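You operate a simulated robot arm through the tools that you are given. There is no shell and no other tool.

The job below is to be done with a simulated robot arm. You get a single attempt, and the scene is never put back.

TASK
Put things in order on the top of the fixture bench. At the end: the grey test bush from the top of the fixture bench is in the grey sludge tub; the silver collar collet from the top of the fixture bench stands on top of the black punch block; the white cleaner bottle (marked "CONTACT") stands where the grey test bush stood; the silver orange lever holder stands on top of the grey small guide ring; whatever was shut is shut again. Leave all else as you found it, and nothing knocked over.

It is judged by the outcome, as a careful person would: the job done as asked, and still so three seconds after it is handed in. It fails if anything else is knocked over, pushed out of place, dropped, spilled or broken.

THE ROBOT
A 6-joint arm with a two-finger parallel gripper, fixed in place. Base frame: the origin is at the foot of the arm, x ahead of it, y to its left, z up; the work surface is at about z = -0.4. Lengths are in cm, angles in degrees, forces in N, time in s.
With the tool pointing down near the work surface it reaches from about 16 to 42 cm from the base axis. Its first joint turns from -66.0 to 66.0 degrees. Payload 1.57 kg.
Tool frame: the origin (TCP) lies between the finger pads and is the grasp point; the fingertips stand 3 cm ahead of it; z points along the fingers, y is the line along which they close. Largest opening 8 cm; finger width 1.7, thickness 1.2; the body of the gripper, 4 by 8.2 cm, starts 8 cm behind the TCP.
Orientation is that of the tool frame in the base frame, as a unit quaternion [w, x, y, z]. With the fingers straight down and closing along the base's y, the tool's x points along the base's -x, its y along +y and its z along -z.

THE INTERFACE
- The arm moves only by the tool jog_arm. Its argument "motion" is a list of rows, each a list of 7 numbers: the shift along the tool's x, y, z in units of 250 mm (1.0 is 250 mm), then the turn, a rotation vector about the tool's x, y, z in units of 90 degrees (1.0 is 90 degrees), then the opening, from 0 (shut) to 1 (fully open). In form: [[dx, dy, dz, wx, wy, wz, grip], ...]. A call has 1 to 20 rows; each row is the pose to reach, as a shift and turn from the pose commanded when the call began, along the tool's axes at that moment. A call with a number of a shift or a turn outside -1 to 1 is refused whole. Each row takes 0.2 s and may step no farther than 5 cm and 8.6 degrees from the row before; otherwise, or with a gripper value out of range, the whole call is refused. Where a pose cannot be reached the arm comes as near as it can. A force on the tool above 40 N (or 10 N above the force at the start of the call, whichever is more), or a blocked arm, ends the call early, and 0.2 s more pass. Each finger travels about 15.3 cm/s and halts on what it meets, pressing with about 31 N; the grip force reading is that of the motor and also rises with nothing between the fingers. The clock runs only during rows and for 0.2 s after the last one: add rows that repeat a pose to give the fingers time. The reply holds the time, the measured pose of the TCP, the force on the tool along the base axes, the opening and the grip force, in the units named above and with some noise, with the torque about the TCP (base axes, N m) and any sound that the robot's microphone picked up.
- Cameras (640 x 400 px; columns grow to the right, rows downward): "scene" is fixed at [4.25, -32.56, 42.04]; the picture's right is [0.90, -0.44, 0.00], its down [-0.32, -0.66, -0.68] and it looks along [0.30, 0.62, -0.73] (base axes); focal length 234 px, centre (320, 200). "wrist" rides on the gripper at [7.2, -0.7, -12.2] in the tool frame; the picture's right is [0.09, 1.00, 0.00], its down [-0.84, 0.08, -0.54] and it looks along [-0.54, 0.05, 0.84] (tool axes); focal length 238 px, centre (320, 200). There is no depth. A picture from a camera that has moved, and an enlarged one, comes with that camera's place and axes in the base frame and with its lens. The place of the scene camera against the robot may be out by one fixed shift of up to 1.8 cm in any direction.
- camera(camera): a new picture of that camera. The clock stands still meanwhile.
- inspect(camera, box): a new picture of the part [left, top, right, bottom] of that camera's present view, enlarged. The clock stands still meanwhile.
- job_done(): hands the job in; it is judged then, once.

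Nothing tells you positions but the pictures and the camera data. Unless the task says otherwise, let go and move clear before handing in.

The tools are called after ">>>" as a command line: name --pt "numbers of a row" for each row, then --argument value for the rest, lists and objects as JSON in quotes. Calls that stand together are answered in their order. jog_arm: Moves the arm, as the interface text tells. Its arguments: {"type":"object","properties":{"motion":{"type":"array","items":{"type":"array","items":{"type":"number"}}}},"required":["motion"]} The other tools are called the same way: camera (camera) takes a picture; inspect (camera, box) takes an enlarged picture of a part of a camera's view; job_done () hands the job in.

At the start:

```text
clock: 0.0
tool_pos: [28.33, -0.89, 20.72]
orientation: [0.001, 0.0, 1.0, 0.0]
force: [0.5, -0.1, 0.3]
wrist_torque: [-0.02, 0.0, -0.02]
finger_gap: 8.0
grasp_force: 0.1
```

scene: 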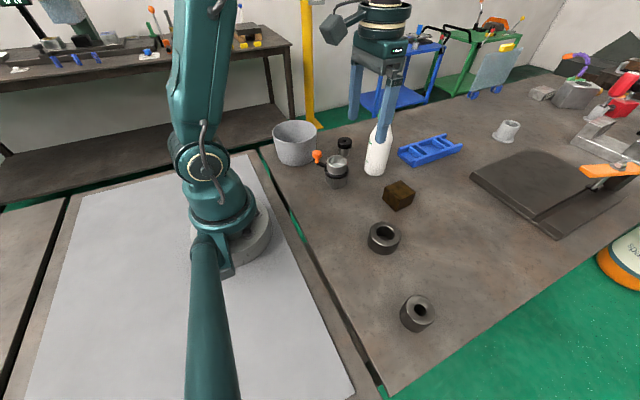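
wrist: 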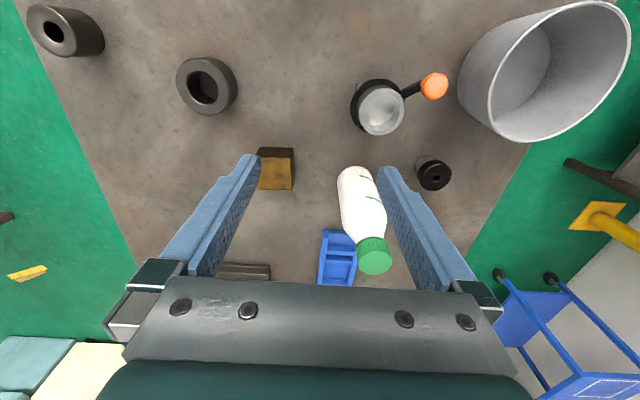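

I see a bench with a grey tub, an orange-lever holder, a black small cylinder, a white bottle, a dark block, two rings and a blue tray. I'll take enlarged pictures first to identify each thing.

>>> inspect --camera "scene" --box '[260, 100, 420, 200]'

>>> inspect --camera "scene" --box '[340, 170, 500, 340]'

>>> inspect --camera "scene" --box '[460, 50, 640, 240]'

>>> inspect --camera "wrist" --box '[320, 50, 480, 200]'

>>> inspect --camera "wrist" --box '[0, 0, 320, 200]'

```text
4.00 times, centred on (340, 150) of scene
camera zoom: at [4.25, -32.56, 42.04], right [0.9, -0.44, 0.0], down [-0.32, -0.66, -0.68], along [0.3, 0.62, -0.73], focal length 936 px, centre (240, 400)
```

zoom: 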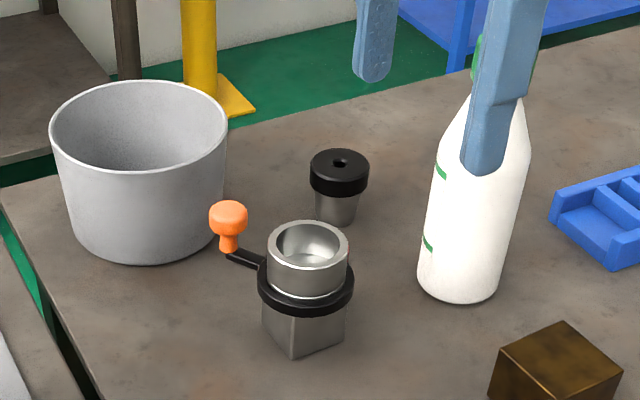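

```text
2.35 times, centred on (420, 255) of scene
camera zoom: at [4.25, -32.56, 42.04], right [0.9, -0.44, 0.0], down [-0.32, -0.66, -0.68], along [0.3, 0.62, -0.73], focal length 550 px, centre (85, 71)
```

zoom: 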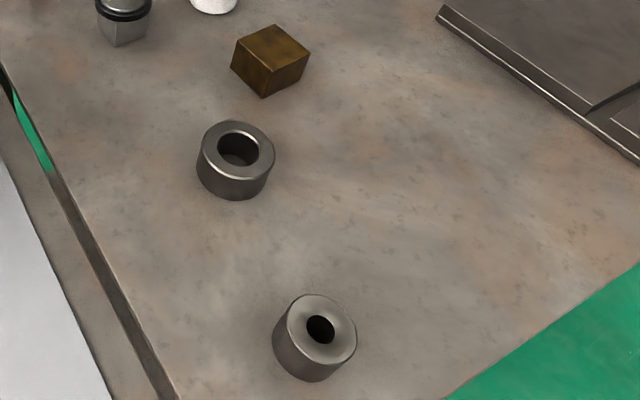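

```text
2.11 times, centred on (550, 145) of scene
camera zoom: at [4.25, -32.56, 42.04], right [0.9, -0.44, 0.0], down [-0.32, -0.66, -0.68], along [0.3, 0.62, -0.73], focal length 492 px, centre (-164, 316)
```

zoom: 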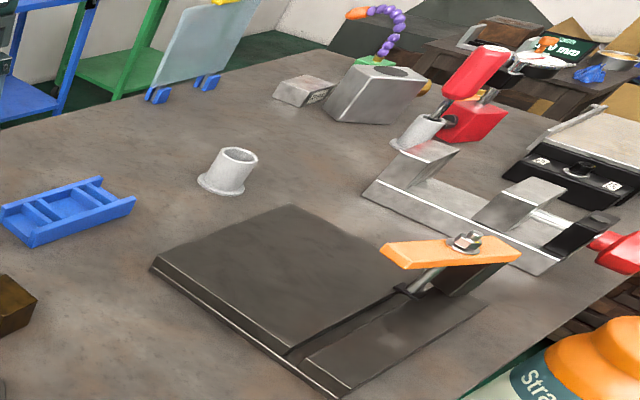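

```text
2.67 times, centred on (400, 125) of wrist
camera zoom: at [21.21, -1.53, 32.87], right [-0.09, 1.0, 0.0], down [0.84, 0.08, 0.54], along [0.54, 0.05, -0.84], focal length 636 px, centre (107, 400)
```

zoom: 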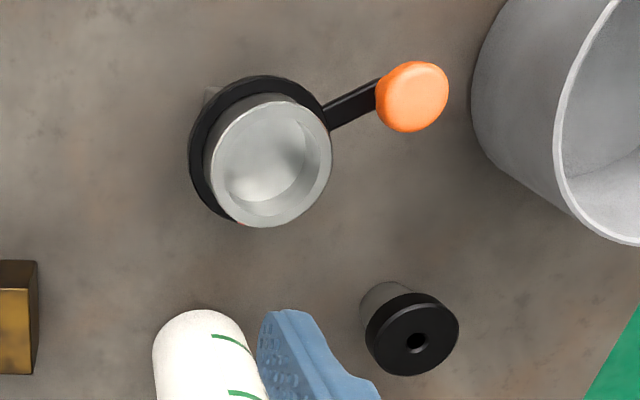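

```text
2.00 times, centred on (160, 100) of wrist
camera zoom: at [21.21, -1.53, 32.87], right [-0.09, 1.0, 0.0], down [0.84, 0.08, 0.54], along [0.54, 0.05, -0.84], focal length 477 px, centre (640, 400)
```

zoom: 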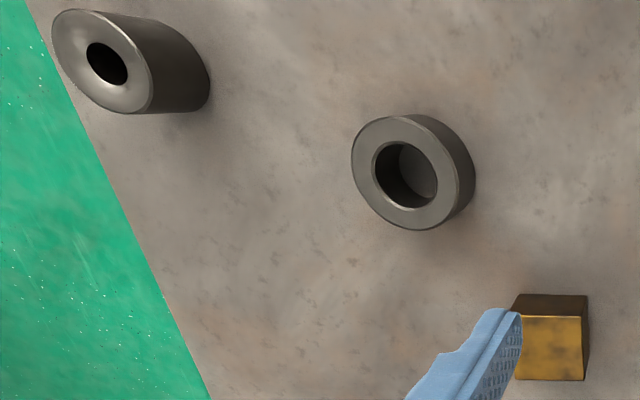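

The reachable items look like this: tub near (21, 20), holder near (26, 5), collet near (34, 15), bottle near (39, 6), block near (37, -6), a wide ring near (26, -15) and a taller bush near (22, -28). I'll move the arm to the right, staying high, to look at the two rings more closely.

>>> jog_arm --pt "0.05 -0.12 0.02 0 0 0 1" --pt "0.1 -0.25 0.04 0 0 0 1" --pt "0.16 -0.4 0.06 0 0 0 1" --pt "0.22 -0.55 0.08 0 0 0 1" --pt "0.28 -0.7 0.1 0 0 0 1" --pt "0.34 -0.84 0.12 0 0 0 1" --pt "0.4 -0.96 0.14 0 0 0 1" --pt "0.4 -0.96 0.14 0 0 0 1"

>>> camera --camera "wrist"

>>> camera --camera "scene"

```text
clock: 1.8
tool_pos: [18.33, -24.95, 17.18]
orientation: [0.001, 0.0, 1.0, 0.0]
force: [0.5, 0.5, 0.1]
wrist_torque: [0.01, 0.01, 0.0]
finger_gap: 8.01
grasp_force: 0.1
```

```text
taken
camera wrist: at [11.2, -25.57, 29.4], right [-0.09, 1.0, 0.0], down [0.84, 0.08, 0.54], along [0.54, 0.05, -0.84], focal length 238 px, centre (320, 200)
```

wrist: 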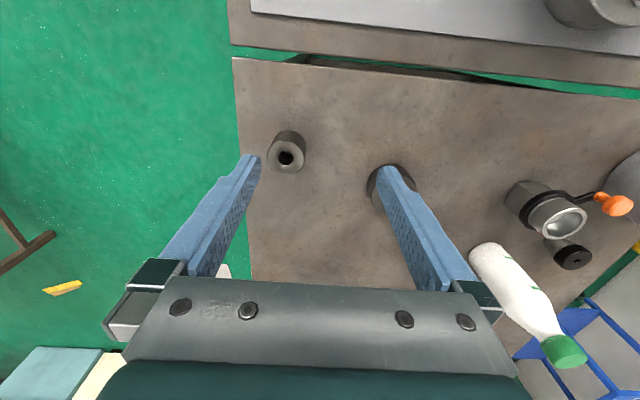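

```text
taken
```

scene: 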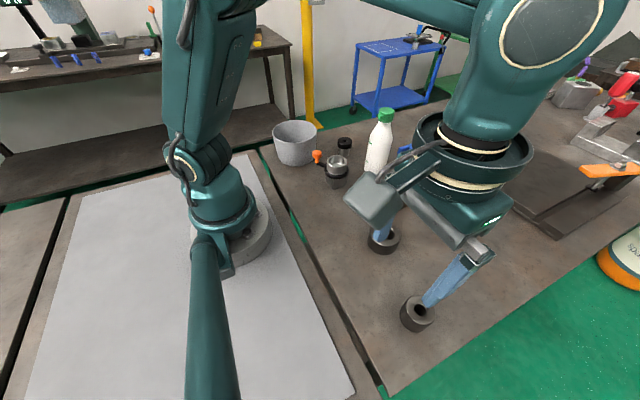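

The bush is visible at about (22, -28) and the ring is partly hidden behind a finger. I'll zoom in on both.

>>> inspect --camera "wrist" --box '[240, 110, 340, 200]'

>>> inspect --camera "wrist" --box '[460, 140, 640, 380]'

>>> inspect --camera "scene" --box '[260, 100, 420, 200]'

```text
4.44 times, centred on (290, 155) of wrist
camera zoom: at [11.2, -25.57, 29.4], right [-0.09, 1.0, 0.0], down [0.84, 0.08, 0.54], along [0.54, 0.05, -0.84], focal length 1059 px, centre (453, 400)
```

zoom: 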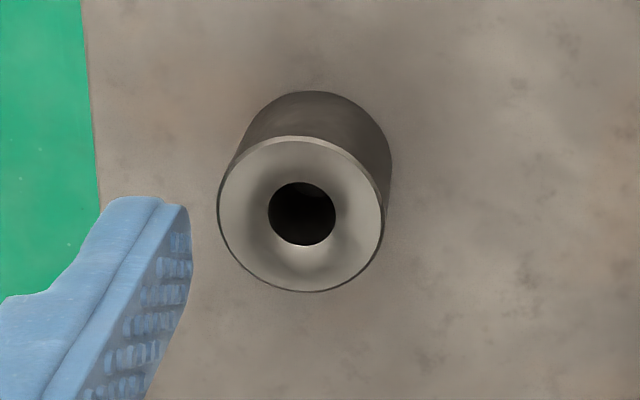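

```text
1.67 times, centred on (550, 260) of wrist
camera zoom: at [11.2, -25.57, 29.4], right [-0.09, 1.0, 0.0], down [0.84, 0.08, 0.54], along [0.54, 0.05, -0.84], focal length 397 px, centre (-63, 100)
```

zoom: 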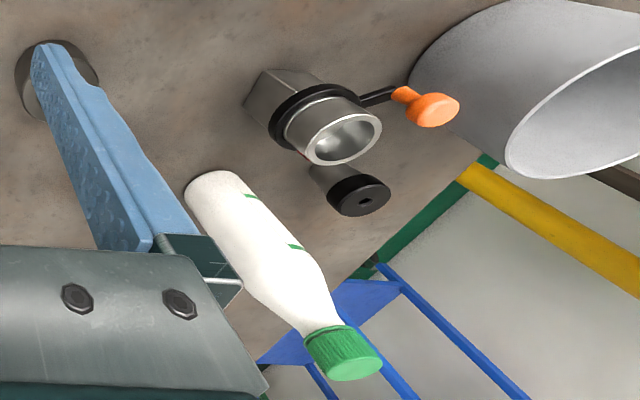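

```text
4.00 times, centred on (340, 150) of scene
camera zoom: at [4.24, -32.57, 42.04], right [0.9, -0.44, 0.0], down [-0.32, -0.66, -0.68], along [0.3, 0.62, -0.73], focal length 936 px, centre (240, 400)
```

zoom: 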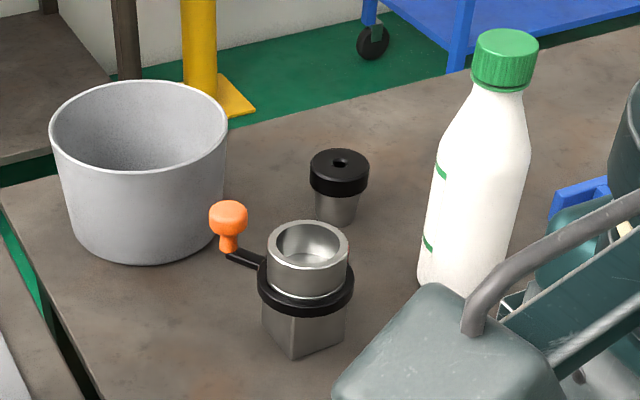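

The bush is about 4.3 cm wide and 4.1 cm high, at (22.4, -28.5). Next I'll look at the ring straight on, then at the block.

>>> jog_arm --pt "-0.02 0.14 0 0 0 0 1" --pt "-0.04 0.28 0 0 0 0 1" --pt "-0.068 0.418 0 0 0 0 1" --pt "-0.068 0.418 0 0 0 0 1"

>>> inspect --camera "wrist" --box '[260, 120, 380, 210]'

>>> camera --camera "wrist"

>>> jog_arm --pt "-0.1 0.1 0 0 0 0 1" --pt "-0.2 0.2 0 0 0 0 1" --pt "-0.28 0.3 0 0 0 0 1" --pt "-0.32 0.34 0 0 0 0 1" --pt "-0.32 0.34 0 0 0 0 1"

>>> camera --camera "wrist"

>>> inspect --camera "wrist" --box '[250, 140, 400, 260]'

```text
clock: 2.8
tool_pos: [20.25, -14.38, 17.24]
orientation: [0.0, 0.0, 1.0, 0.0]
force: [0.6, 0.9, -0.5]
wrist_torque: [-0.01, -0.01, 0.02]
finger_gap: 7.99
grasp_force: 0.1
```

```text
4.44 times, centred on (320, 165) of wrist
camera zoom: at [13.09, -15.04, 29.55], right [-0.09, 1.0, 0.0], down [0.84, 0.08, 0.54], along [0.54, 0.05, -0.84], focal length 1059 px, centre (320, 356)
```

zoom: 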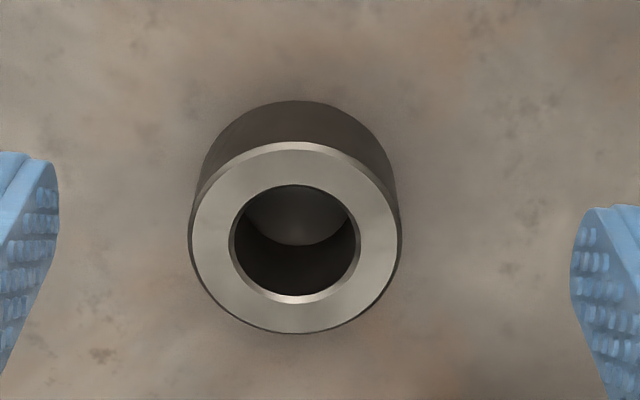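

```text
taken
camera wrist: at [13.09, -15.04, 29.55], right [-0.09, 1.0, 0.0], down [0.84, 0.08, 0.54], along [0.54, 0.05, -0.84], focal length 238 px, centre (320, 200)
```

wrist: 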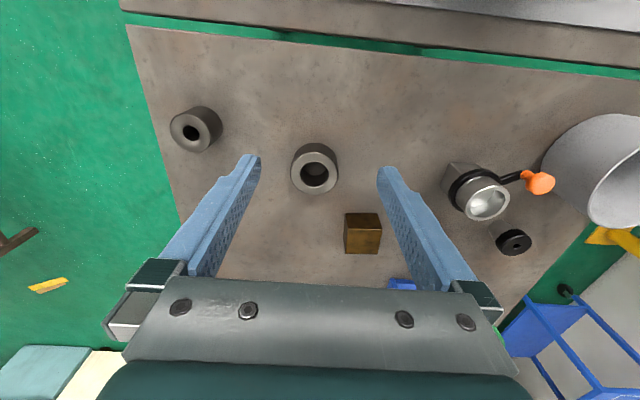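

```text
clock: 4.0
tool_pos: [28.23, -6.03, 17.04]
orientation: [0.0, 0.0, 1.0, 0.0]
force: [0.3, -0.4, -0.2]
wrist_torque: [0.01, 0.0, -0.01]
finger_gap: 8.02
grasp_force: 0.0
```

```text
taken
camera wrist: at [20.97, -6.75, 29.3], right [-0.09, 1.0, 0.0], down [0.84, 0.08, 0.54], along [0.54, 0.05, -0.84], focal length 238 px, centre (320, 200)
```

wrist: 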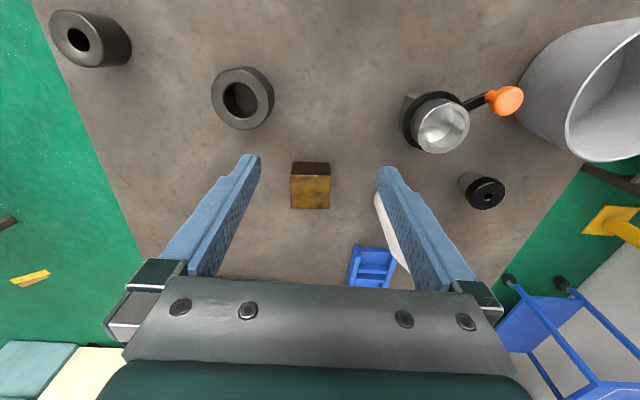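

```text
3.33 times, centred on (325, 200) of wrist
camera zoom: at [20.97, -6.75, 29.3], right [-0.09, 1.0, 0.0], down [0.84, 0.08, 0.54], along [0.54, 0.05, -0.84], focal length 794 px, centre (303, 200)
```

zoom: 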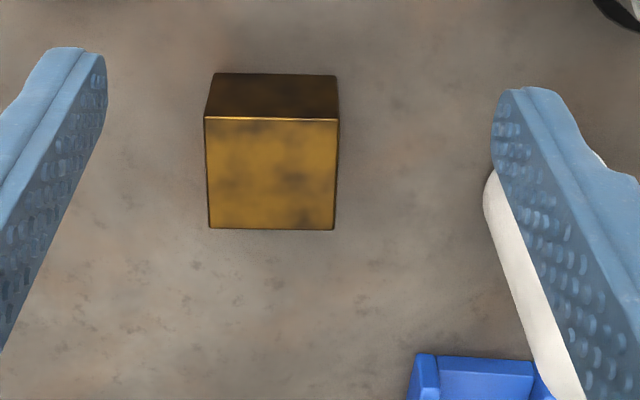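

The block's top is centred near (36.5, -6.5) at z≈3.6, and the ring is about 5.9 cm wide at (26.2, -14.5). Next I'll look over the left side, starting with the holder and bottle.

>>> jog_arm --pt "0.1 0.15 0 0 0 0 1" --pt "0.2 0.28 0 0 0 0 1" --pt "0.28 0.38 0 0 0 0 1" --pt "0.33 0.47 0 0 0 0 1" --pt "0.33 0.47 0 0 0 0 1"

>>> camera --camera "wrist"

>>> inspect --camera "wrist" --box '[260, 120, 400, 220]'

>>> jog_arm --pt "-0.1 0.12 0 0 0 0 1" --pt "-0.2 0.24 0 0 0 0 1" --pt "-0.28 0.34 0 0 0 0 1" --pt "-0.28 0.34 0 0 0 0 1"

>>> camera --camera "wrist"

>>> inspect --camera "wrist" --box '[260, 140, 400, 240]'

```text
clock: 5.2
tool_pos: [19.86, 5.72, 17.04]
orientation: [-0.001, 0.001, 1.0, 0.0]
force: [-0.2, -0.3, 0.9]
wrist_torque: [0.02, -0.02, 0.02]
finger_gap: 8.0
grasp_force: 0.0
```

```text
taken
camera wrist: at [12.7, 5.06, 29.36], right [-0.09, 1.0, 0.0], down [0.84, 0.08, 0.54], along [0.54, 0.05, -0.84], focal length 238 px, centre (320, 200)
```

wrist: 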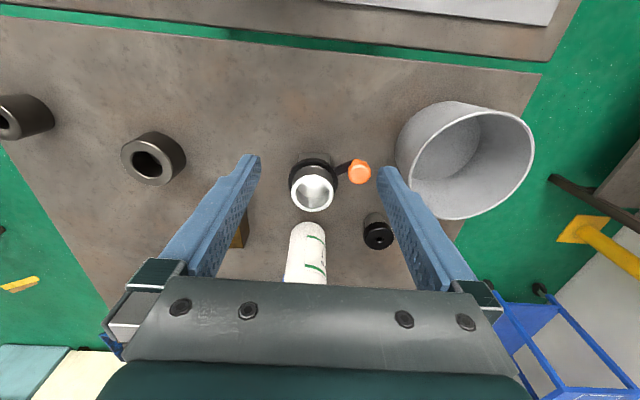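

```text
4.00 times, centred on (330, 170) of wrist
camera zoom: at [12.7, 5.06, 29.36], right [-0.09, 1.0, 0.0], down [0.84, 0.08, 0.54], along [0.54, 0.05, -0.84], focal length 953 px, centre (280, 320)
```

zoom: 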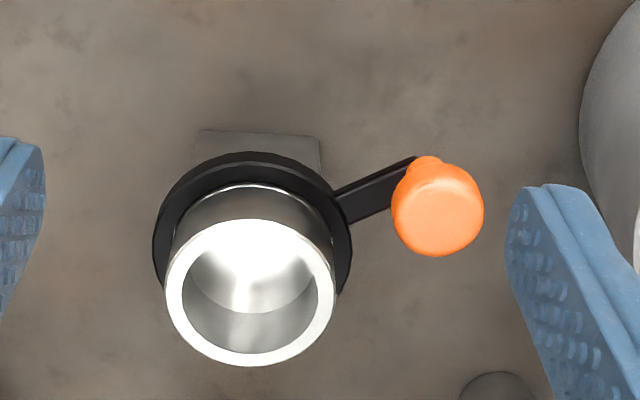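

```text
clock: 6.2
tool_pos: [26.99, 14.19, 17.15]
orientation: [0.001, -0.001, 1.0, -0.001]
force: [-0.4, -0.3, 0.0]
wrist_torque: [-0.02, 0.0, 0.0]
finger_gap: 8.0
grasp_force: 0.0
```

```text
taken
camera wrist: at [19.74, 13.53, 29.4], right [-0.09, 1.0, 0.0], down [0.84, 0.08, 0.54], along [0.54, 0.05, -0.84], focal length 238 px, centre (320, 200)
```

wrist: 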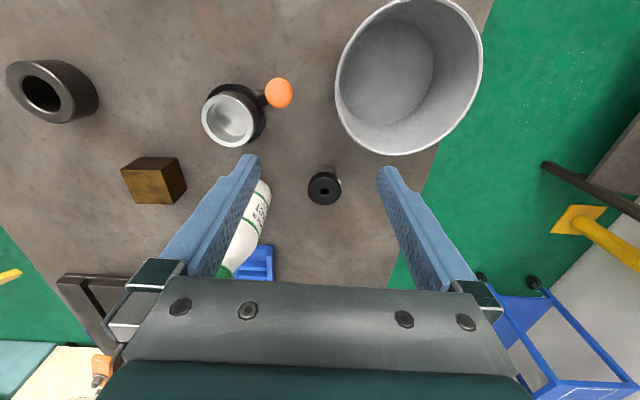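

```text
4.00 times, centred on (330, 190) of wrist
camera zoom: at [19.74, 13.53, 29.4], right [-0.09, 1.0, 0.0], down [0.84, 0.08, 0.54], along [0.54, 0.05, -0.84], focal length 953 px, centre (280, 240)
```

zoom: 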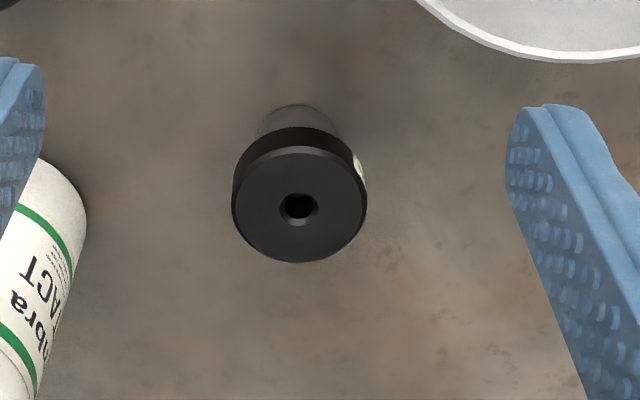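

The holder is near (26.6, 5.5) and about 6.8 cm high. The collet is near (34.6, 15.5) with a 4.15 cm collar, and the tub is near (21, 21). Now I'll look at the bottle and then the tub.

>>> jog_arm --pt "0 -0.1 -0.04 0 0 0 1" --pt "-0.02 -0.2 -0.08 0 0 0 1" --pt "-0.04 -0.3 -0.12 0 0 0 1" --pt "-0.04 -0.345 -0.12 0 0 0 1" --pt "-0.04 -0.345 -0.12 0 0 0 1"

>>> camera --camera "wrist"

>>> inspect --camera "wrist" --box '[250, 150, 410, 280]'

>>> jog_arm --pt "0.12 0.1 0 0 0 0 1" --pt "0.24 0.2 0 0 0 0 1" --pt "0.36 0.3 0 0 0 0 1" --pt "0.46 0.4 0 0 0 0 1" --pt "0.48 0.5 0 0 0 0 1" --pt "0.48 0.5 0 0 0 0 1"

>>> camera --camera "wrist"

>>> camera --camera "scene"

```text
clock: 7.4
tool_pos: [27.92, 5.54, 20.14]
orientation: [0.001, 0.0, 1.0, 0.0]
force: [-0.1, -0.6, -0.1]
wrist_torque: [-0.03, 0.0, 0.02]
finger_gap: 7.98
grasp_force: 0.0
```

```text
taken
camera wrist: at [20.64, 4.88, 32.32], right [-0.09, 1.0, 0.0], down [0.84, 0.08, 0.54], along [0.54, 0.05, -0.84], focal length 238 px, centre (320, 200)
```

wrist: 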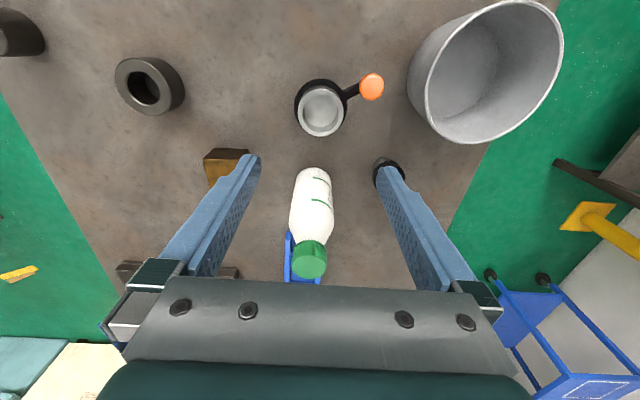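

```text
3.08 times, centred on (330, 215) of wrist
camera zoom: at [20.64, 4.88, 32.32], right [-0.09, 1.0, 0.0], down [0.84, 0.08, 0.54], along [0.54, 0.05, -0.84], focal length 733 px, centre (289, 154)
```

zoom: 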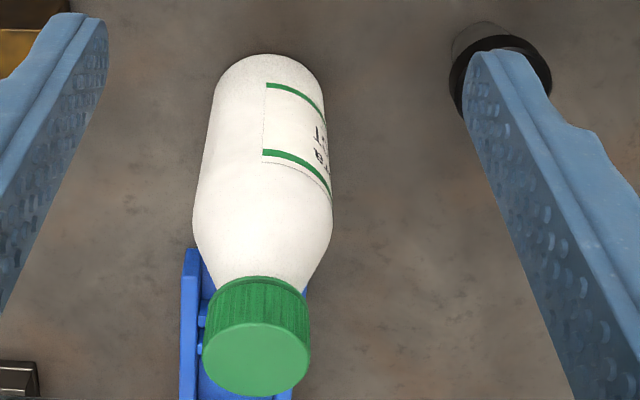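

```text
clock: 8.8
tool_pos: [15.81, 18.22, 20.19]
orientation: [0.001, 0.001, 1.0, 0.0]
force: [-1.0, 0.7, 0.1]
wrist_torque: [0.04, -0.02, -0.01]
finger_gap: 8.0
grasp_force: 0.1
```

```text
taken
camera wrist: at [8.62, 17.54, 32.47], right [-0.09, 1.0, 0.0], down [0.84, 0.08, 0.54], along [0.54, 0.05, -0.84], focal length 238 px, centre (320, 200)
```

wrist: 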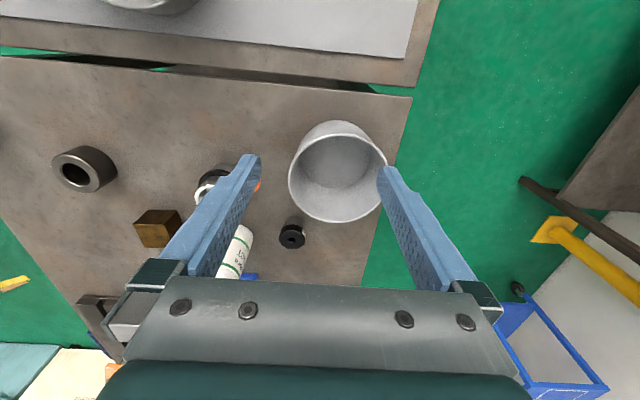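

```text
taken
```

scene: 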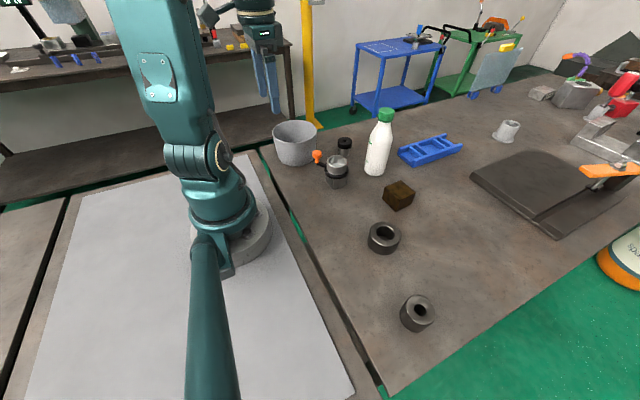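

The bottle stands near (38.6, 5.3). It is about 5.5 cm wide, with its cap top at z≈16.5. I'll zoom in on the tub and on the bench items in the scene view.

>>> inspect --camera "wrist" --box '[260, 100, 420, 250]'

>>> inspect --camera "scene" --box '[300, 100, 480, 210]'

>>> inspect --camera "scene" --box '[310, 140, 370, 195]'

```text
2.67 times, centred on (340, 175) of wrist
camera zoom: at [8.62, 17.54, 32.47], right [-0.09, 1.0, 0.0], down [0.84, 0.08, 0.54], along [0.54, 0.05, -0.84], focal length 636 px, centre (267, 267)
```

zoom: 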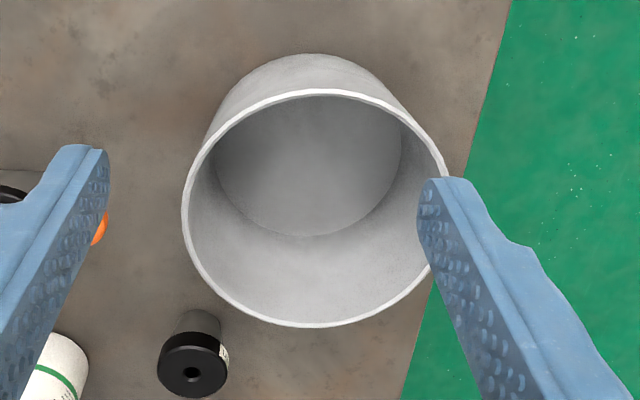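

```text
3.56 times, centred on (390, 155) of scene
camera zoom: at [4.25, -32.56, 42.04], right [0.9, -0.44, 0.0], down [-0.32, -0.66, -0.68], along [0.3, 0.62, -0.73], focal length 832 px, centre (71, 360)
```

zoom: 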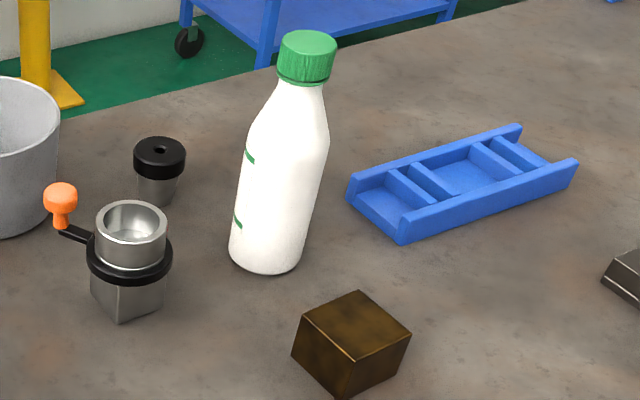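

```text
7.27 times, centred on (340, 168) of scene
camera zoom: at [4.25, -32.56, 42.04], right [0.9, -0.44, 0.0], down [-0.32, -0.66, -0.68], along [0.3, 0.62, -0.73], focal length 1701 px, centre (174, 436)
```

zoom: 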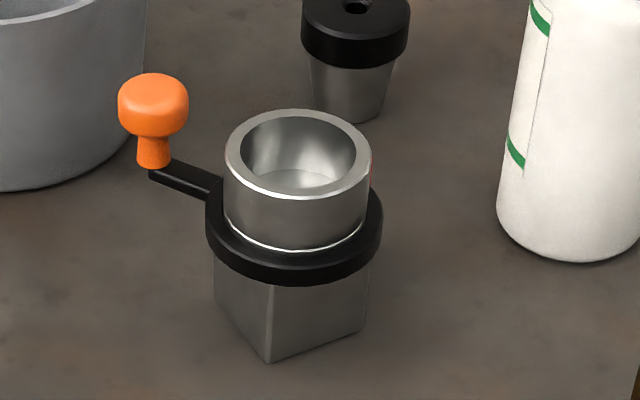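

The tub is centred near (21.9, 21.0), with a 12 cm opening and its rim at z≈7. I'm taking the tall small-bore cylinder at (22.4, -28.5) as the test bush and the wide-bore one as the guide ring. I'll move over the bush now.

>>> jog_arm --pt "-0.03 -0.15 0.01 0 0 0 1" --pt "-0.06 -0.31 0.02 0 0 0 1" --pt "-0.09 -0.47 0.03 0 0 0 1" --pt "-0.12 -0.63 0.04 0 0 0 1" --pt "-0.15 -0.79 0.06 0 0 0 1" --pt "-0.168 -0.928 0.08 0 0 0 1"

>>> jog_arm --pt "-0.02 -0.15 0.03 0 0 0 1" --pt "-0.04 -0.31 0.06 0 0 0 1" --pt "-0.06 -0.47 0.1 0 0 0 1" --pt "-0.08 -0.63 0.14 0 0 0 1" --pt "-0.095 -0.79 0.19 0 0 0 1" --pt "-0.095 -0.94 0.23 0 0 0 1" --pt "-0.095 -0.94 0.23 0 0 0 1"

>>> camera --camera "wrist"

```text
clock: 10.2
tool_pos: [20.2, -5.12, 18.16]
orientation: [0.0, 0.0, 1.0, 0.0]
force: [-0.4, -0.3, 0.3]
wrist_torque: [0.02, -0.01, 0.04]
finger_gap: 8.01
grasp_force: 0.2
```

```text
clock: 11.8
tool_pos: [22.22, -28.45, 12.58]
orientation: [0.0, 0.0, 1.0, 0.0]
force: [0.6, 0.1, 0.6]
wrist_torque: [0.0, 0.02, -0.01]
finger_gap: 7.99
grasp_force: 0.0
```

```text
taken
camera wrist: at [15.11, -29.08, 24.75], right [-0.09, 1.0, 0.0], down [0.84, 0.08, 0.54], along [0.54, 0.05, -0.84], focal length 238 px, centre (320, 200)
```

wrist: 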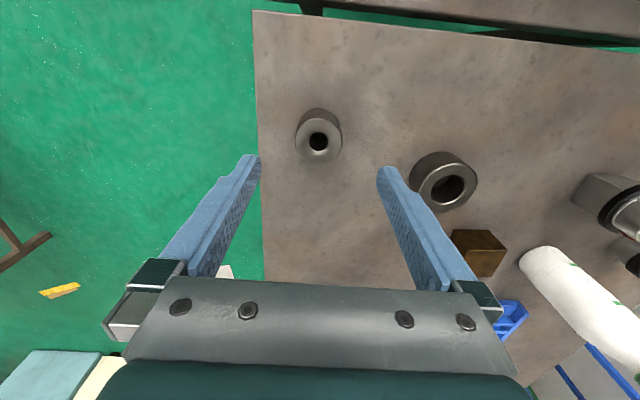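

>>> inspect --camera "wrist" --box '[270, 90, 370, 180]'

```text
4.44 times, centred on (320, 135) of wrist
camera zoom: at [15.11, -29.08, 24.75], right [-0.09, 1.0, 0.0], down [0.84, 0.08, 0.54], along [0.54, 0.05, -0.84], focal length 1059 px, centre (320, 489)
```

zoom: 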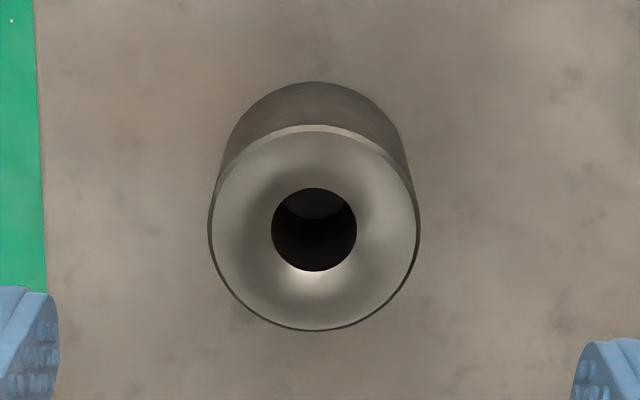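

The bush centre measures (22.4, -28.55), almost under the tool. I'll go down to z≈3.2 and close the fingers.

>>> jog_arm --pt "-0.007 -0.004 0.1 0 0 0 1" --pt "-0.007 -0.004 0.2 0 0 0 1" --pt "-0.007 -0.004 0.28 0 0 0 1" --pt "-0.007 -0.004 0.34 0 0 0 1" --pt "-0.007 -0.004 0.372 0 0 0 1" --pt "-0.007 -0.004 0.372 0 0 0 1"

>>> camera --camera "wrist"

```text
clock: 13.2
tool_pos: [22.61, -28.6, 3.05]
orientation: [0.0, -0.001, 1.0, -0.001]
force: [-0.4, -0.3, 0.3]
wrist_torque: [-0.04, 0.02, 0.01]
finger_gap: 8.0
grasp_force: 0.0
```

```text
taken
camera wrist: at [15.47, -29.2, 15.35], right [-0.09, 1.0, 0.0], down [0.84, 0.08, 0.54], along [0.54, 0.05, -0.84], focal length 238 px, centre (320, 200)
```

wrist: 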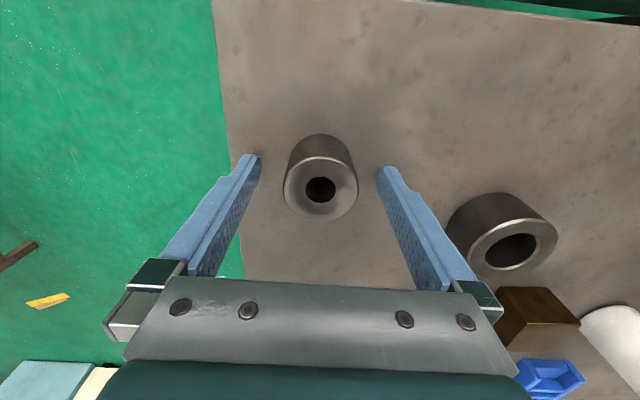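

The fingers straddle the bush, and it sits slightly toward the base from centre. I'll shift 0.3 cm that way and close.

>>> jog_arm --pt "0.012 0 0 0 0 0 1" --pt "0.012 0 0 0 0 0 0.7" --pt "0.012 0 0 0 0 0 0.5" --pt "0.012 0 0 0 0 0 0" --pt "0.012 0 0 0 0 0 0" --pt "0.012 0 0 0 0 0 0"

>>> camera --camera "wrist"

```text
clock: 14.6
tool_pos: [22.42, -28.68, 3.04]
orientation: [0.0, 0.0, 1.0, 0.0]
force: [-0.2, 0.2, -0.3]
wrist_torque: [0.06, 0.01, -0.01]
finger_gap: 4.29
grasp_force: 31.2
```

```text
taken
camera wrist: at [15.17, -29.23, 15.35], right [-0.09, 1.0, 0.0], down [0.84, 0.08, 0.54], along [0.54, 0.05, -0.84], focal length 238 px, centre (320, 200)
```

wrist: 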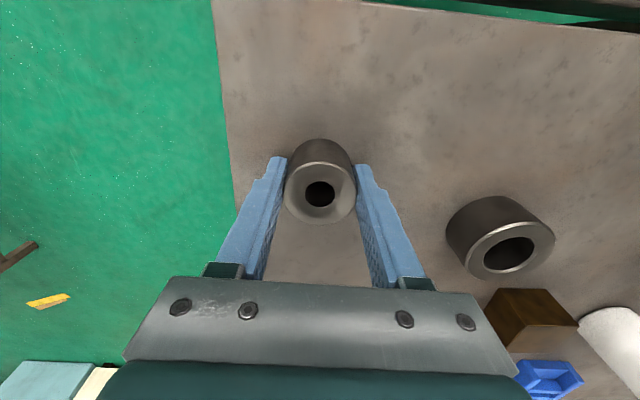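

The bush is held, with a gap of 4.29 cm. I'll lift it and carry it high across to the tub.

>>> jog_arm --pt "0 0 -0.06 0 0 0 0" --pt "0 0 -0.14 0 0 0 0" --pt "0 0 -0.24 0 0 0 0" --pt "0 0 -0.36 0 0 0 0" --pt "0 0 -0.46 0 0 0 0" --pt "0 0 -0.54 0 0 0 0" --pt "0 0 -0.54 0 0 0 0"

>>> jog_arm --pt "0 0.06 0 0 0 0 0" --pt "0 0.16 0 0 0 0 0" --pt "0 0.3 0 0 0 0 0" --pt "0 0.45 0 0 0 0 0" --pt "0 0.6 0 0 0 0 0" --pt "0 0.75 0 0 0 0 0" --pt "0 0.88 0 0 0 0 0" --pt "0 0.96 0 0 0 0 0" --pt "0 0.99 0 0 0 0 0"

>>> jog_arm --pt "0 0.06 0 0 0 0 0" --pt "0 0.16 0 0 0 0 0" --pt "0 0.3 0 0 0 0 0" --pt "0 0.45 0 0 0 0 0" --pt "0 0.6 0 0 0 0 0" --pt "0 0.75 0 0 0 0 0" --pt "0 0.88 0 0 0 0 0" --pt "0 0.96 0 0 0 0 0" --pt "0.016 0.99 0 0 0 0 0" --pt "0.016 0.99 0 0 0 0 0"

>>> camera --camera "wrist"

>>> camera --camera "scene"

```text
clock: 16.2
tool_pos: [22.32, -28.54, 16.71]
orientation: [-0.001, 0.0, 1.0, 0.0]
force: [-0.4, -1.2, -3.8]
wrist_torque: [0.03, 0.02, -0.03]
finger_gap: 4.31
grasp_force: 31.0
```

```text
clock: 18.2
tool_pos: [22.28, -3.73, 16.44]
orientation: [0.0, 0.0, 1.0, 0.0]
force: [0.5, 0.4, -3.5]
wrist_torque: [-0.01, 0.01, -0.01]
finger_gap: 4.33
grasp_force: 30.8
```

```text
clock: 20.4
tool_pos: [21.9, 21.0, 16.58]
orientation: [0.0, -0.001, 1.0, 0.0]
force: [0.5, 0.2, -3.5]
wrist_torque: [0.01, -0.02, 0.0]
finger_gap: 4.3
grasp_force: 31.2
```

```text
taken
camera wrist: at [14.72, 20.34, 28.89], right [-0.09, 1.0, 0.0], down [0.84, 0.08, 0.54], along [0.54, 0.05, -0.84], focal length 238 px, centre (320, 200)
```

wrist: 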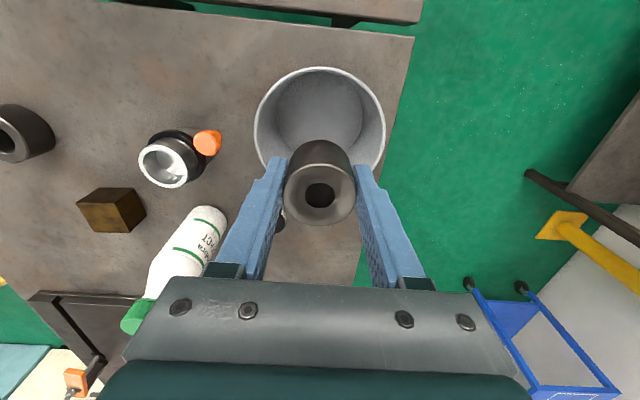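

```text
taken
```

scene: 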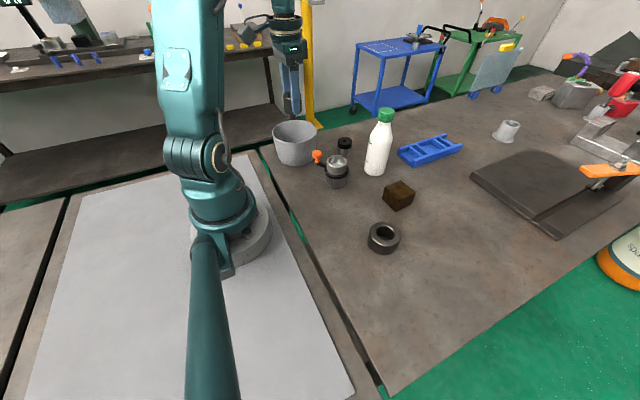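

The bush is above the middle of the tub and everything else is standing as before. I'll lower it into the tub.

>>> jog_arm --pt "-0.006 0 0.1 0 0 0 0" --pt "-0.006 0 0.2 0 0 0 0" --pt "-0.006 0 0.3 0 0 0 0" --pt "-0.006 0 0.38 0 0 0 0" --pt "-0.006 0 0.44 0 0 0 0" --pt "-0.006 0 0.48 0 0 0 0" --pt "-0.006 0 0.48 0 0 0 0"

>>> camera --camera "wrist"

```text
clock: 22.0
tool_pos: [22.14, 20.99, 4.67]
orientation: [0.0, 0.001, 1.0, 0.0]
force: [-1.0, -0.4, -2.6]
wrist_torque: [-0.02, 0.0, -0.02]
finger_gap: 4.31
grasp_force: 31.1
```

```text
taken
camera wrist: at [14.93, 20.28, 16.9], right [-0.09, 1.0, 0.0], down [0.84, 0.08, 0.54], along [0.54, 0.05, -0.84], focal length 238 px, centre (320, 200)
```

wrist: 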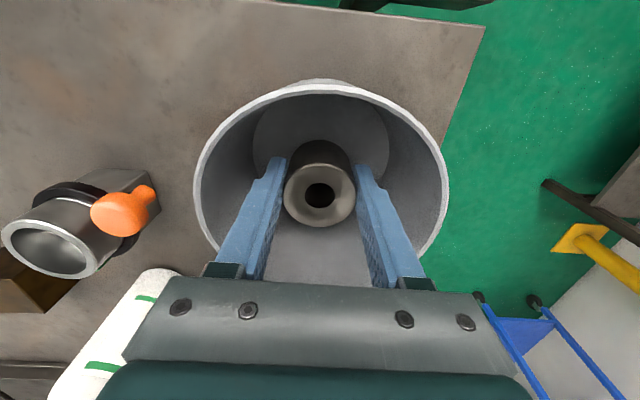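

The bush is inside the tub with clearance all round. I'll ease it down to the floor in small steps.

>>> jog_arm --pt "0 0 0.008 0 0 0 0" --pt "0 0 0.016 0 0 0 0" --pt "0 0 0.024 0 0 0 0"

>>> jog_arm --pt "0 0 0.006 0 0 0 0" --pt "0 0 0.012 0 0 0 0"

```text
clock: 22.8
tool_pos: [22.12, 21.0, 4.15]
orientation: [0.0, 0.0, 1.0, 0.0]
force: [-0.7, 0.2, -2.4]
wrist_torque: [0.0, 0.02, 0.03]
finger_gap: 4.28
grasp_force: 30.6
```

```text
clock: 23.4
tool_pos: [22.19, 20.92, 3.6]
orientation: [0.0, -0.001, 1.0, -0.001]
force: [0.2, 0.5, -2.7]
wrist_torque: [0.0, 0.0, 0.01]
finger_gap: 4.32
grasp_force: 30.8
```

>>> jog_arm --pt "0 0 0.005 0 0 0 0" --pt "0 0 0.01 0 0 0 0"

```text
clock: 24.0
tool_pos: [22.05, 20.89, 3.45]
orientation: [0.001, 0.0, 1.0, 0.001]
force: [-2.6, -0.8, 13.2]
wrist_torque: [-0.21, 0.2, -0.03]
finger_gap: 4.31
grasp_force: 31.2
```

The bush is touching the tub floor. I'll open part way, keeping the fingers clear of the tub wall, and rise straight up.

>>> jog_arm --pt "0 0 -0.003 0 0 0 0" --pt "0 0 -0.003 0 0 0 0.6" --pt "0 0 -0.003 0 0 0 0.72" --pt "0 0 -0.003 0 0 0 0.72" --pt "0 0 -0.06 0 0 0 0.72" --pt "0 0 -0.16 0 0 0 0.72" --pt "0 0 -0.3 0 0 0 0.72" --pt "0 0 -0.44 0 0 0 0.72" --pt "0 0 -0.6 0 0 0 0.72" --pt "0 0 -0.6 0 0 0 0.72"

>>> camera --camera "wrist"

```text
clock: 26.2
tool_pos: [21.92, 20.81, 18.6]
orientation: [0.001, -0.001, 1.0, 0.0]
force: [0.1, 0.0, 0.0]
wrist_torque: [-0.01, 0.0, -0.01]
finger_gap: 5.74
grasp_force: 0.1
```

```text
taken
camera wrist: at [14.84, 20.19, 30.77], right [-0.09, 1.0, 0.0], down [0.84, 0.08, 0.54], along [0.54, 0.05, -0.84], focal length 238 px, centre (320, 200)
```

wrist: 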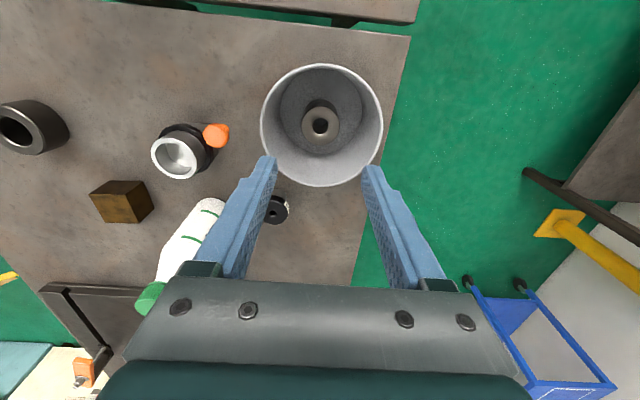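

The bush is standing in the tub and has been released. Next is the bottle: I'll move in front of it, staying high, for a precise look.

>>> jog_arm --pt "-0.02 -0.05 -0.08 0 0 0 1" --pt "-0.1 -0.18 -0.1 0 0 0 1" --pt "-0.18 -0.32 -0.1 0 0 0 1" --pt "-0.26 -0.46 -0.1 0 0 0 1" --pt "-0.34 -0.58 -0.1 0 0 0 1" --pt "-0.363 -0.62 -0.1 0 0 0 1" --pt "-0.363 -0.62 -0.1 0 0 0 1"

>>> camera --camera "wrist"

>>> inspect --camera "wrist" --box '[250, 130, 410, 280]'

```text
clock: 27.8
tool_pos: [31.32, 5.35, 20.99]
orientation: [0.0, -0.001, 1.0, 0.0]
force: [0.2, 0.3, 0.3]
wrist_torque: [0.0, -0.01, 0.0]
finger_gap: 7.99
grasp_force: 0.0
```

```text
taken
camera wrist: at [23.99, 4.69, 33.32], right [-0.09, 1.0, 0.0], down [0.84, 0.08, 0.54], along [0.54, 0.05, -0.84], focal length 238 px, centre (320, 200)
```

wrist: 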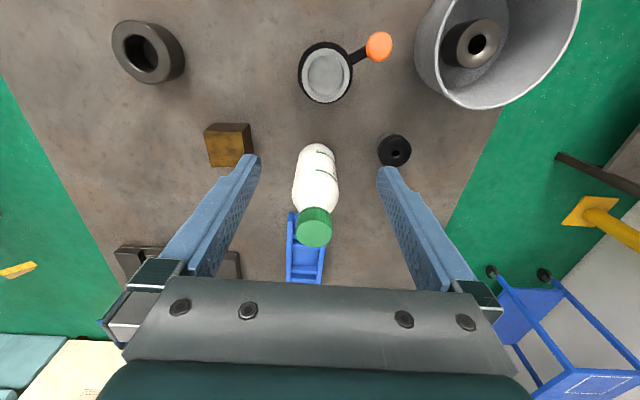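

```text
2.67 times, centred on (330, 205) of wrist
camera zoom: at [23.99, 4.69, 33.32], right [-0.09, 1.0, 0.0], down [0.84, 0.08, 0.54], along [0.54, 0.05, -0.84], focal length 636 px, centre (293, 187)
```

zoom: 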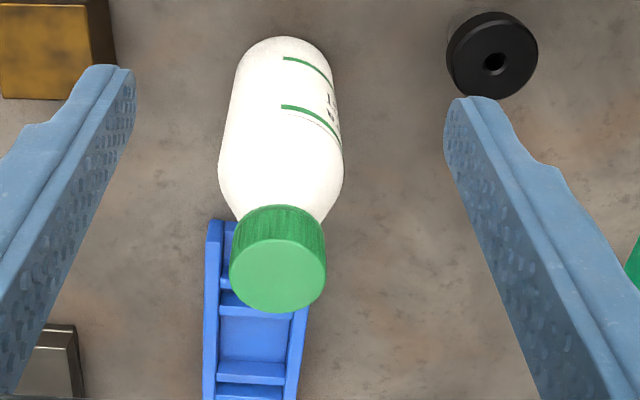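

The bottle's axis is at about (38.5, 5.4). I'll move over it with the fingertips still above the cap and check that the arm reaches.

>>> jog_arm --pt "-0.1 0 0 0 0 0 1" --pt "-0.2 0 0 0 0 0 1" --pt "-0.287 0.002 0 0 0 0 1" --pt "-0.287 0.002 0 0 0 0 1" --pt "-0.287 0.002 0 0 0 0 1"

>>> camera --camera "wrist"

>>> camera --camera "scene"

```text
clock: 29.0
tool_pos: [36.45, 5.04, 20.19]
orientation: [0.0, -0.001, 1.0, 0.0]
force: [0.0, 0.2, -0.3]
wrist_torque: [0.0, 0.03, 0.01]
finger_gap: 8.0
grasp_force: 0.1
out of reach, approached as far as the arm can: row 2, 3, 4, 5
```

```text
taken
camera wrist: at [29.29, 4.42, 32.47], right [-0.09, 1.0, 0.0], down [0.84, 0.08, 0.54], along [0.54, 0.05, -0.84], focal length 238 px, centre (320, 200)
```

wrist: 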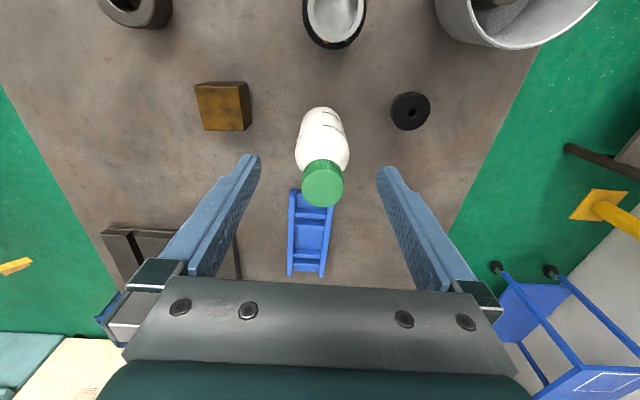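

```text
taken
```

scene: 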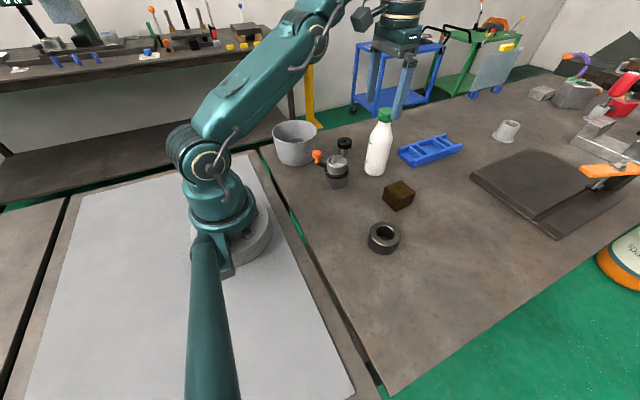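

At this height the arm only reaches x≈36.5. I'll go in lower instead, with the fingers straddling the bottle sideways, so first I'll back up a little and re-check the commanded pose.

>>> jog_arm --pt "0.1 0 0 0 0 0 1" --pt "0.1 0 0 0 0 0 1"

```text
clock: 29.6
tool_pos: [33.94, 5.24, 20.28]
orientation: [0.001, 0.0, 1.0, 0.0]
force: [0.5, 0.0, 0.6]
wrist_torque: [0.02, -0.03, 0.0]
finger_gap: 7.99
grasp_force: 0.1
```

>>> jog_arm --pt "0 0.008 0.08 0 0 0 1" --pt "0 0.008 0.16 0 0 0 1" --pt "0 0.008 0.25 0 0 0 1" --pt "0 0.008 0.25 0 0 0 1"

>>> camera --camera "wrist"

```text
clock: 30.6
tool_pos: [34.06, 5.24, 14.0]
orientation: [0.0, 0.0, 1.0, 0.0]
force: [0.7, -0.3, 0.4]
wrist_torque: [0.01, -0.03, 0.0]
finger_gap: 8.0
grasp_force: 0.1
```

```text
taken
camera wrist: at [26.91, 4.56, 26.32], right [-0.09, 1.0, 0.0], down [0.84, 0.08, 0.54], along [0.54, 0.05, -0.84], focal length 238 px, centre (320, 200)
```

wrist: 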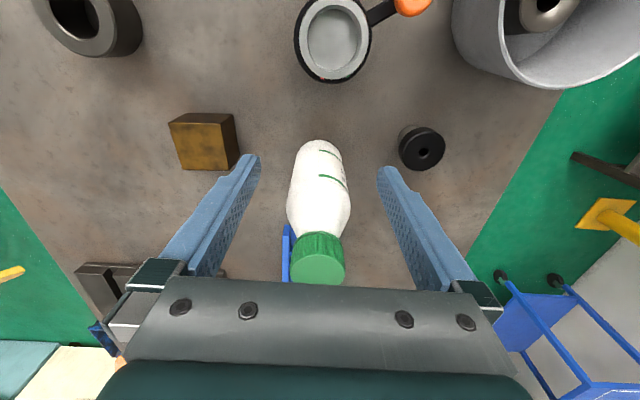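

The bottle is centred between the open fingers. I'll move forward around it and then down to the straight part of the body.

>>> jog_arm --pt "-0.06 0.008 0 0 0 0 1" --pt "-0.12 0.008 0 0 0 0 1" --pt "-0.172 0.008 0 0 0 0 1" --pt "-0.172 0.008 0 0 0 0 1"

>>> camera --camera "wrist"

>>> camera --camera "scene"

```text
clock: 31.6
tool_pos: [38.38, 5.53, 14.01]
orientation: [-0.001, 0.0, 1.0, 0.0]
force: [0.0, 0.2, 1.0]
wrist_torque: [0.01, 0.04, -0.03]
finger_gap: 8.0
grasp_force: 0.1
```

```text
taken
camera wrist: at [31.23, 4.79, 26.28], right [-0.09, 1.0, 0.0], down [0.84, 0.08, 0.54], along [0.54, 0.05, -0.84], focal length 238 px, centre (320, 200)
```

wrist: 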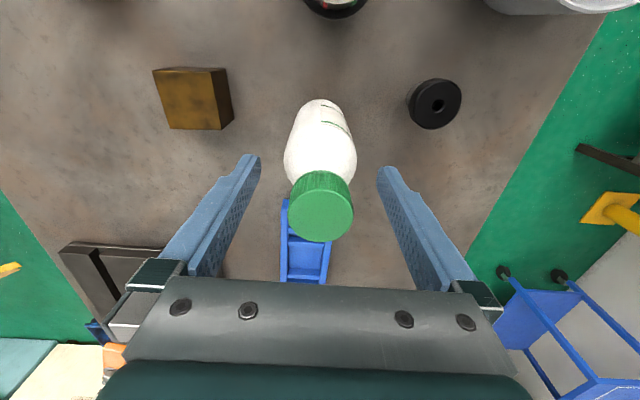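

```text
taken
```

scene: 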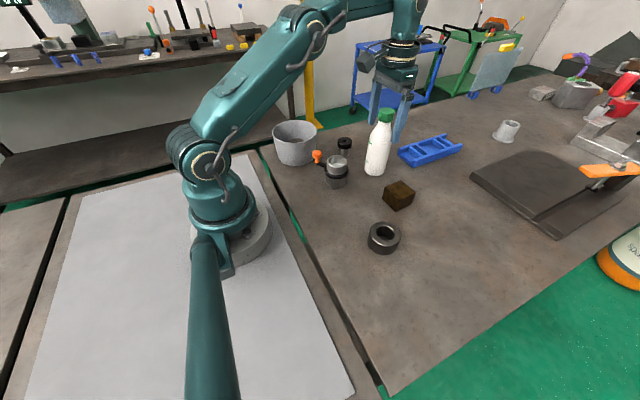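

The tool is aligned over the cap. I'll lower to z≈9.2, which keeps the palm above the cap, and grip.

>>> jog_arm --pt "0 0 0.06 0 0 0 1" --pt "0 0 0.12 0 0 0 1" --pt "0 0 0.17 0 0 0 1" --pt "0 0 0.192 0 0 0 1" --pt "0 0 0.192 0 0 0 1"

>>> inspect --camera "scene" --box '[300, 60, 480, 200]'

>>> camera --camera "wrist"

```text
clock: 32.8
tool_pos: [38.44, 5.44, 9.22]
orientation: [0.001, 0.0, 1.0, 0.0]
force: [0.9, -0.5, 0.2]
wrist_torque: [-0.03, 0.0, -0.01]
finger_gap: 8.0
grasp_force: 0.0
```

```text
2.86 times, centred on (390, 130) of scene
camera zoom: at [4.25, -32.56, 42.04], right [0.9, -0.44, 0.0], down [-0.32, -0.66, -0.68], along [0.3, 0.62, -0.73], focal length 668 px, centre (120, 400)
```

zoom: 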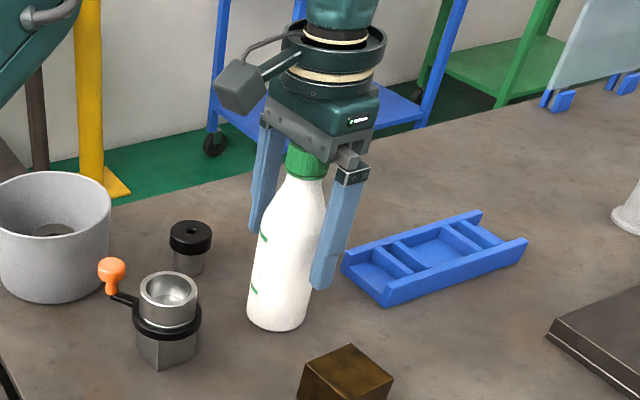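

```text
taken
camera wrist: at [31.2, 4.75, 21.49], right [-0.09, 1.0, 0.0], down [0.84, 0.08, 0.54], along [0.54, 0.05, -0.84], focal length 238 px, centre (320, 200)
```

wrist: 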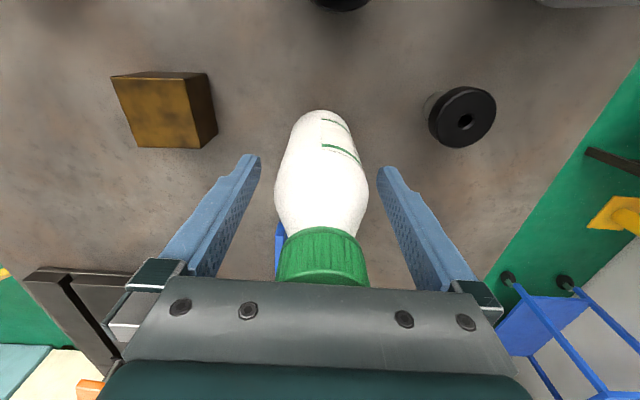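

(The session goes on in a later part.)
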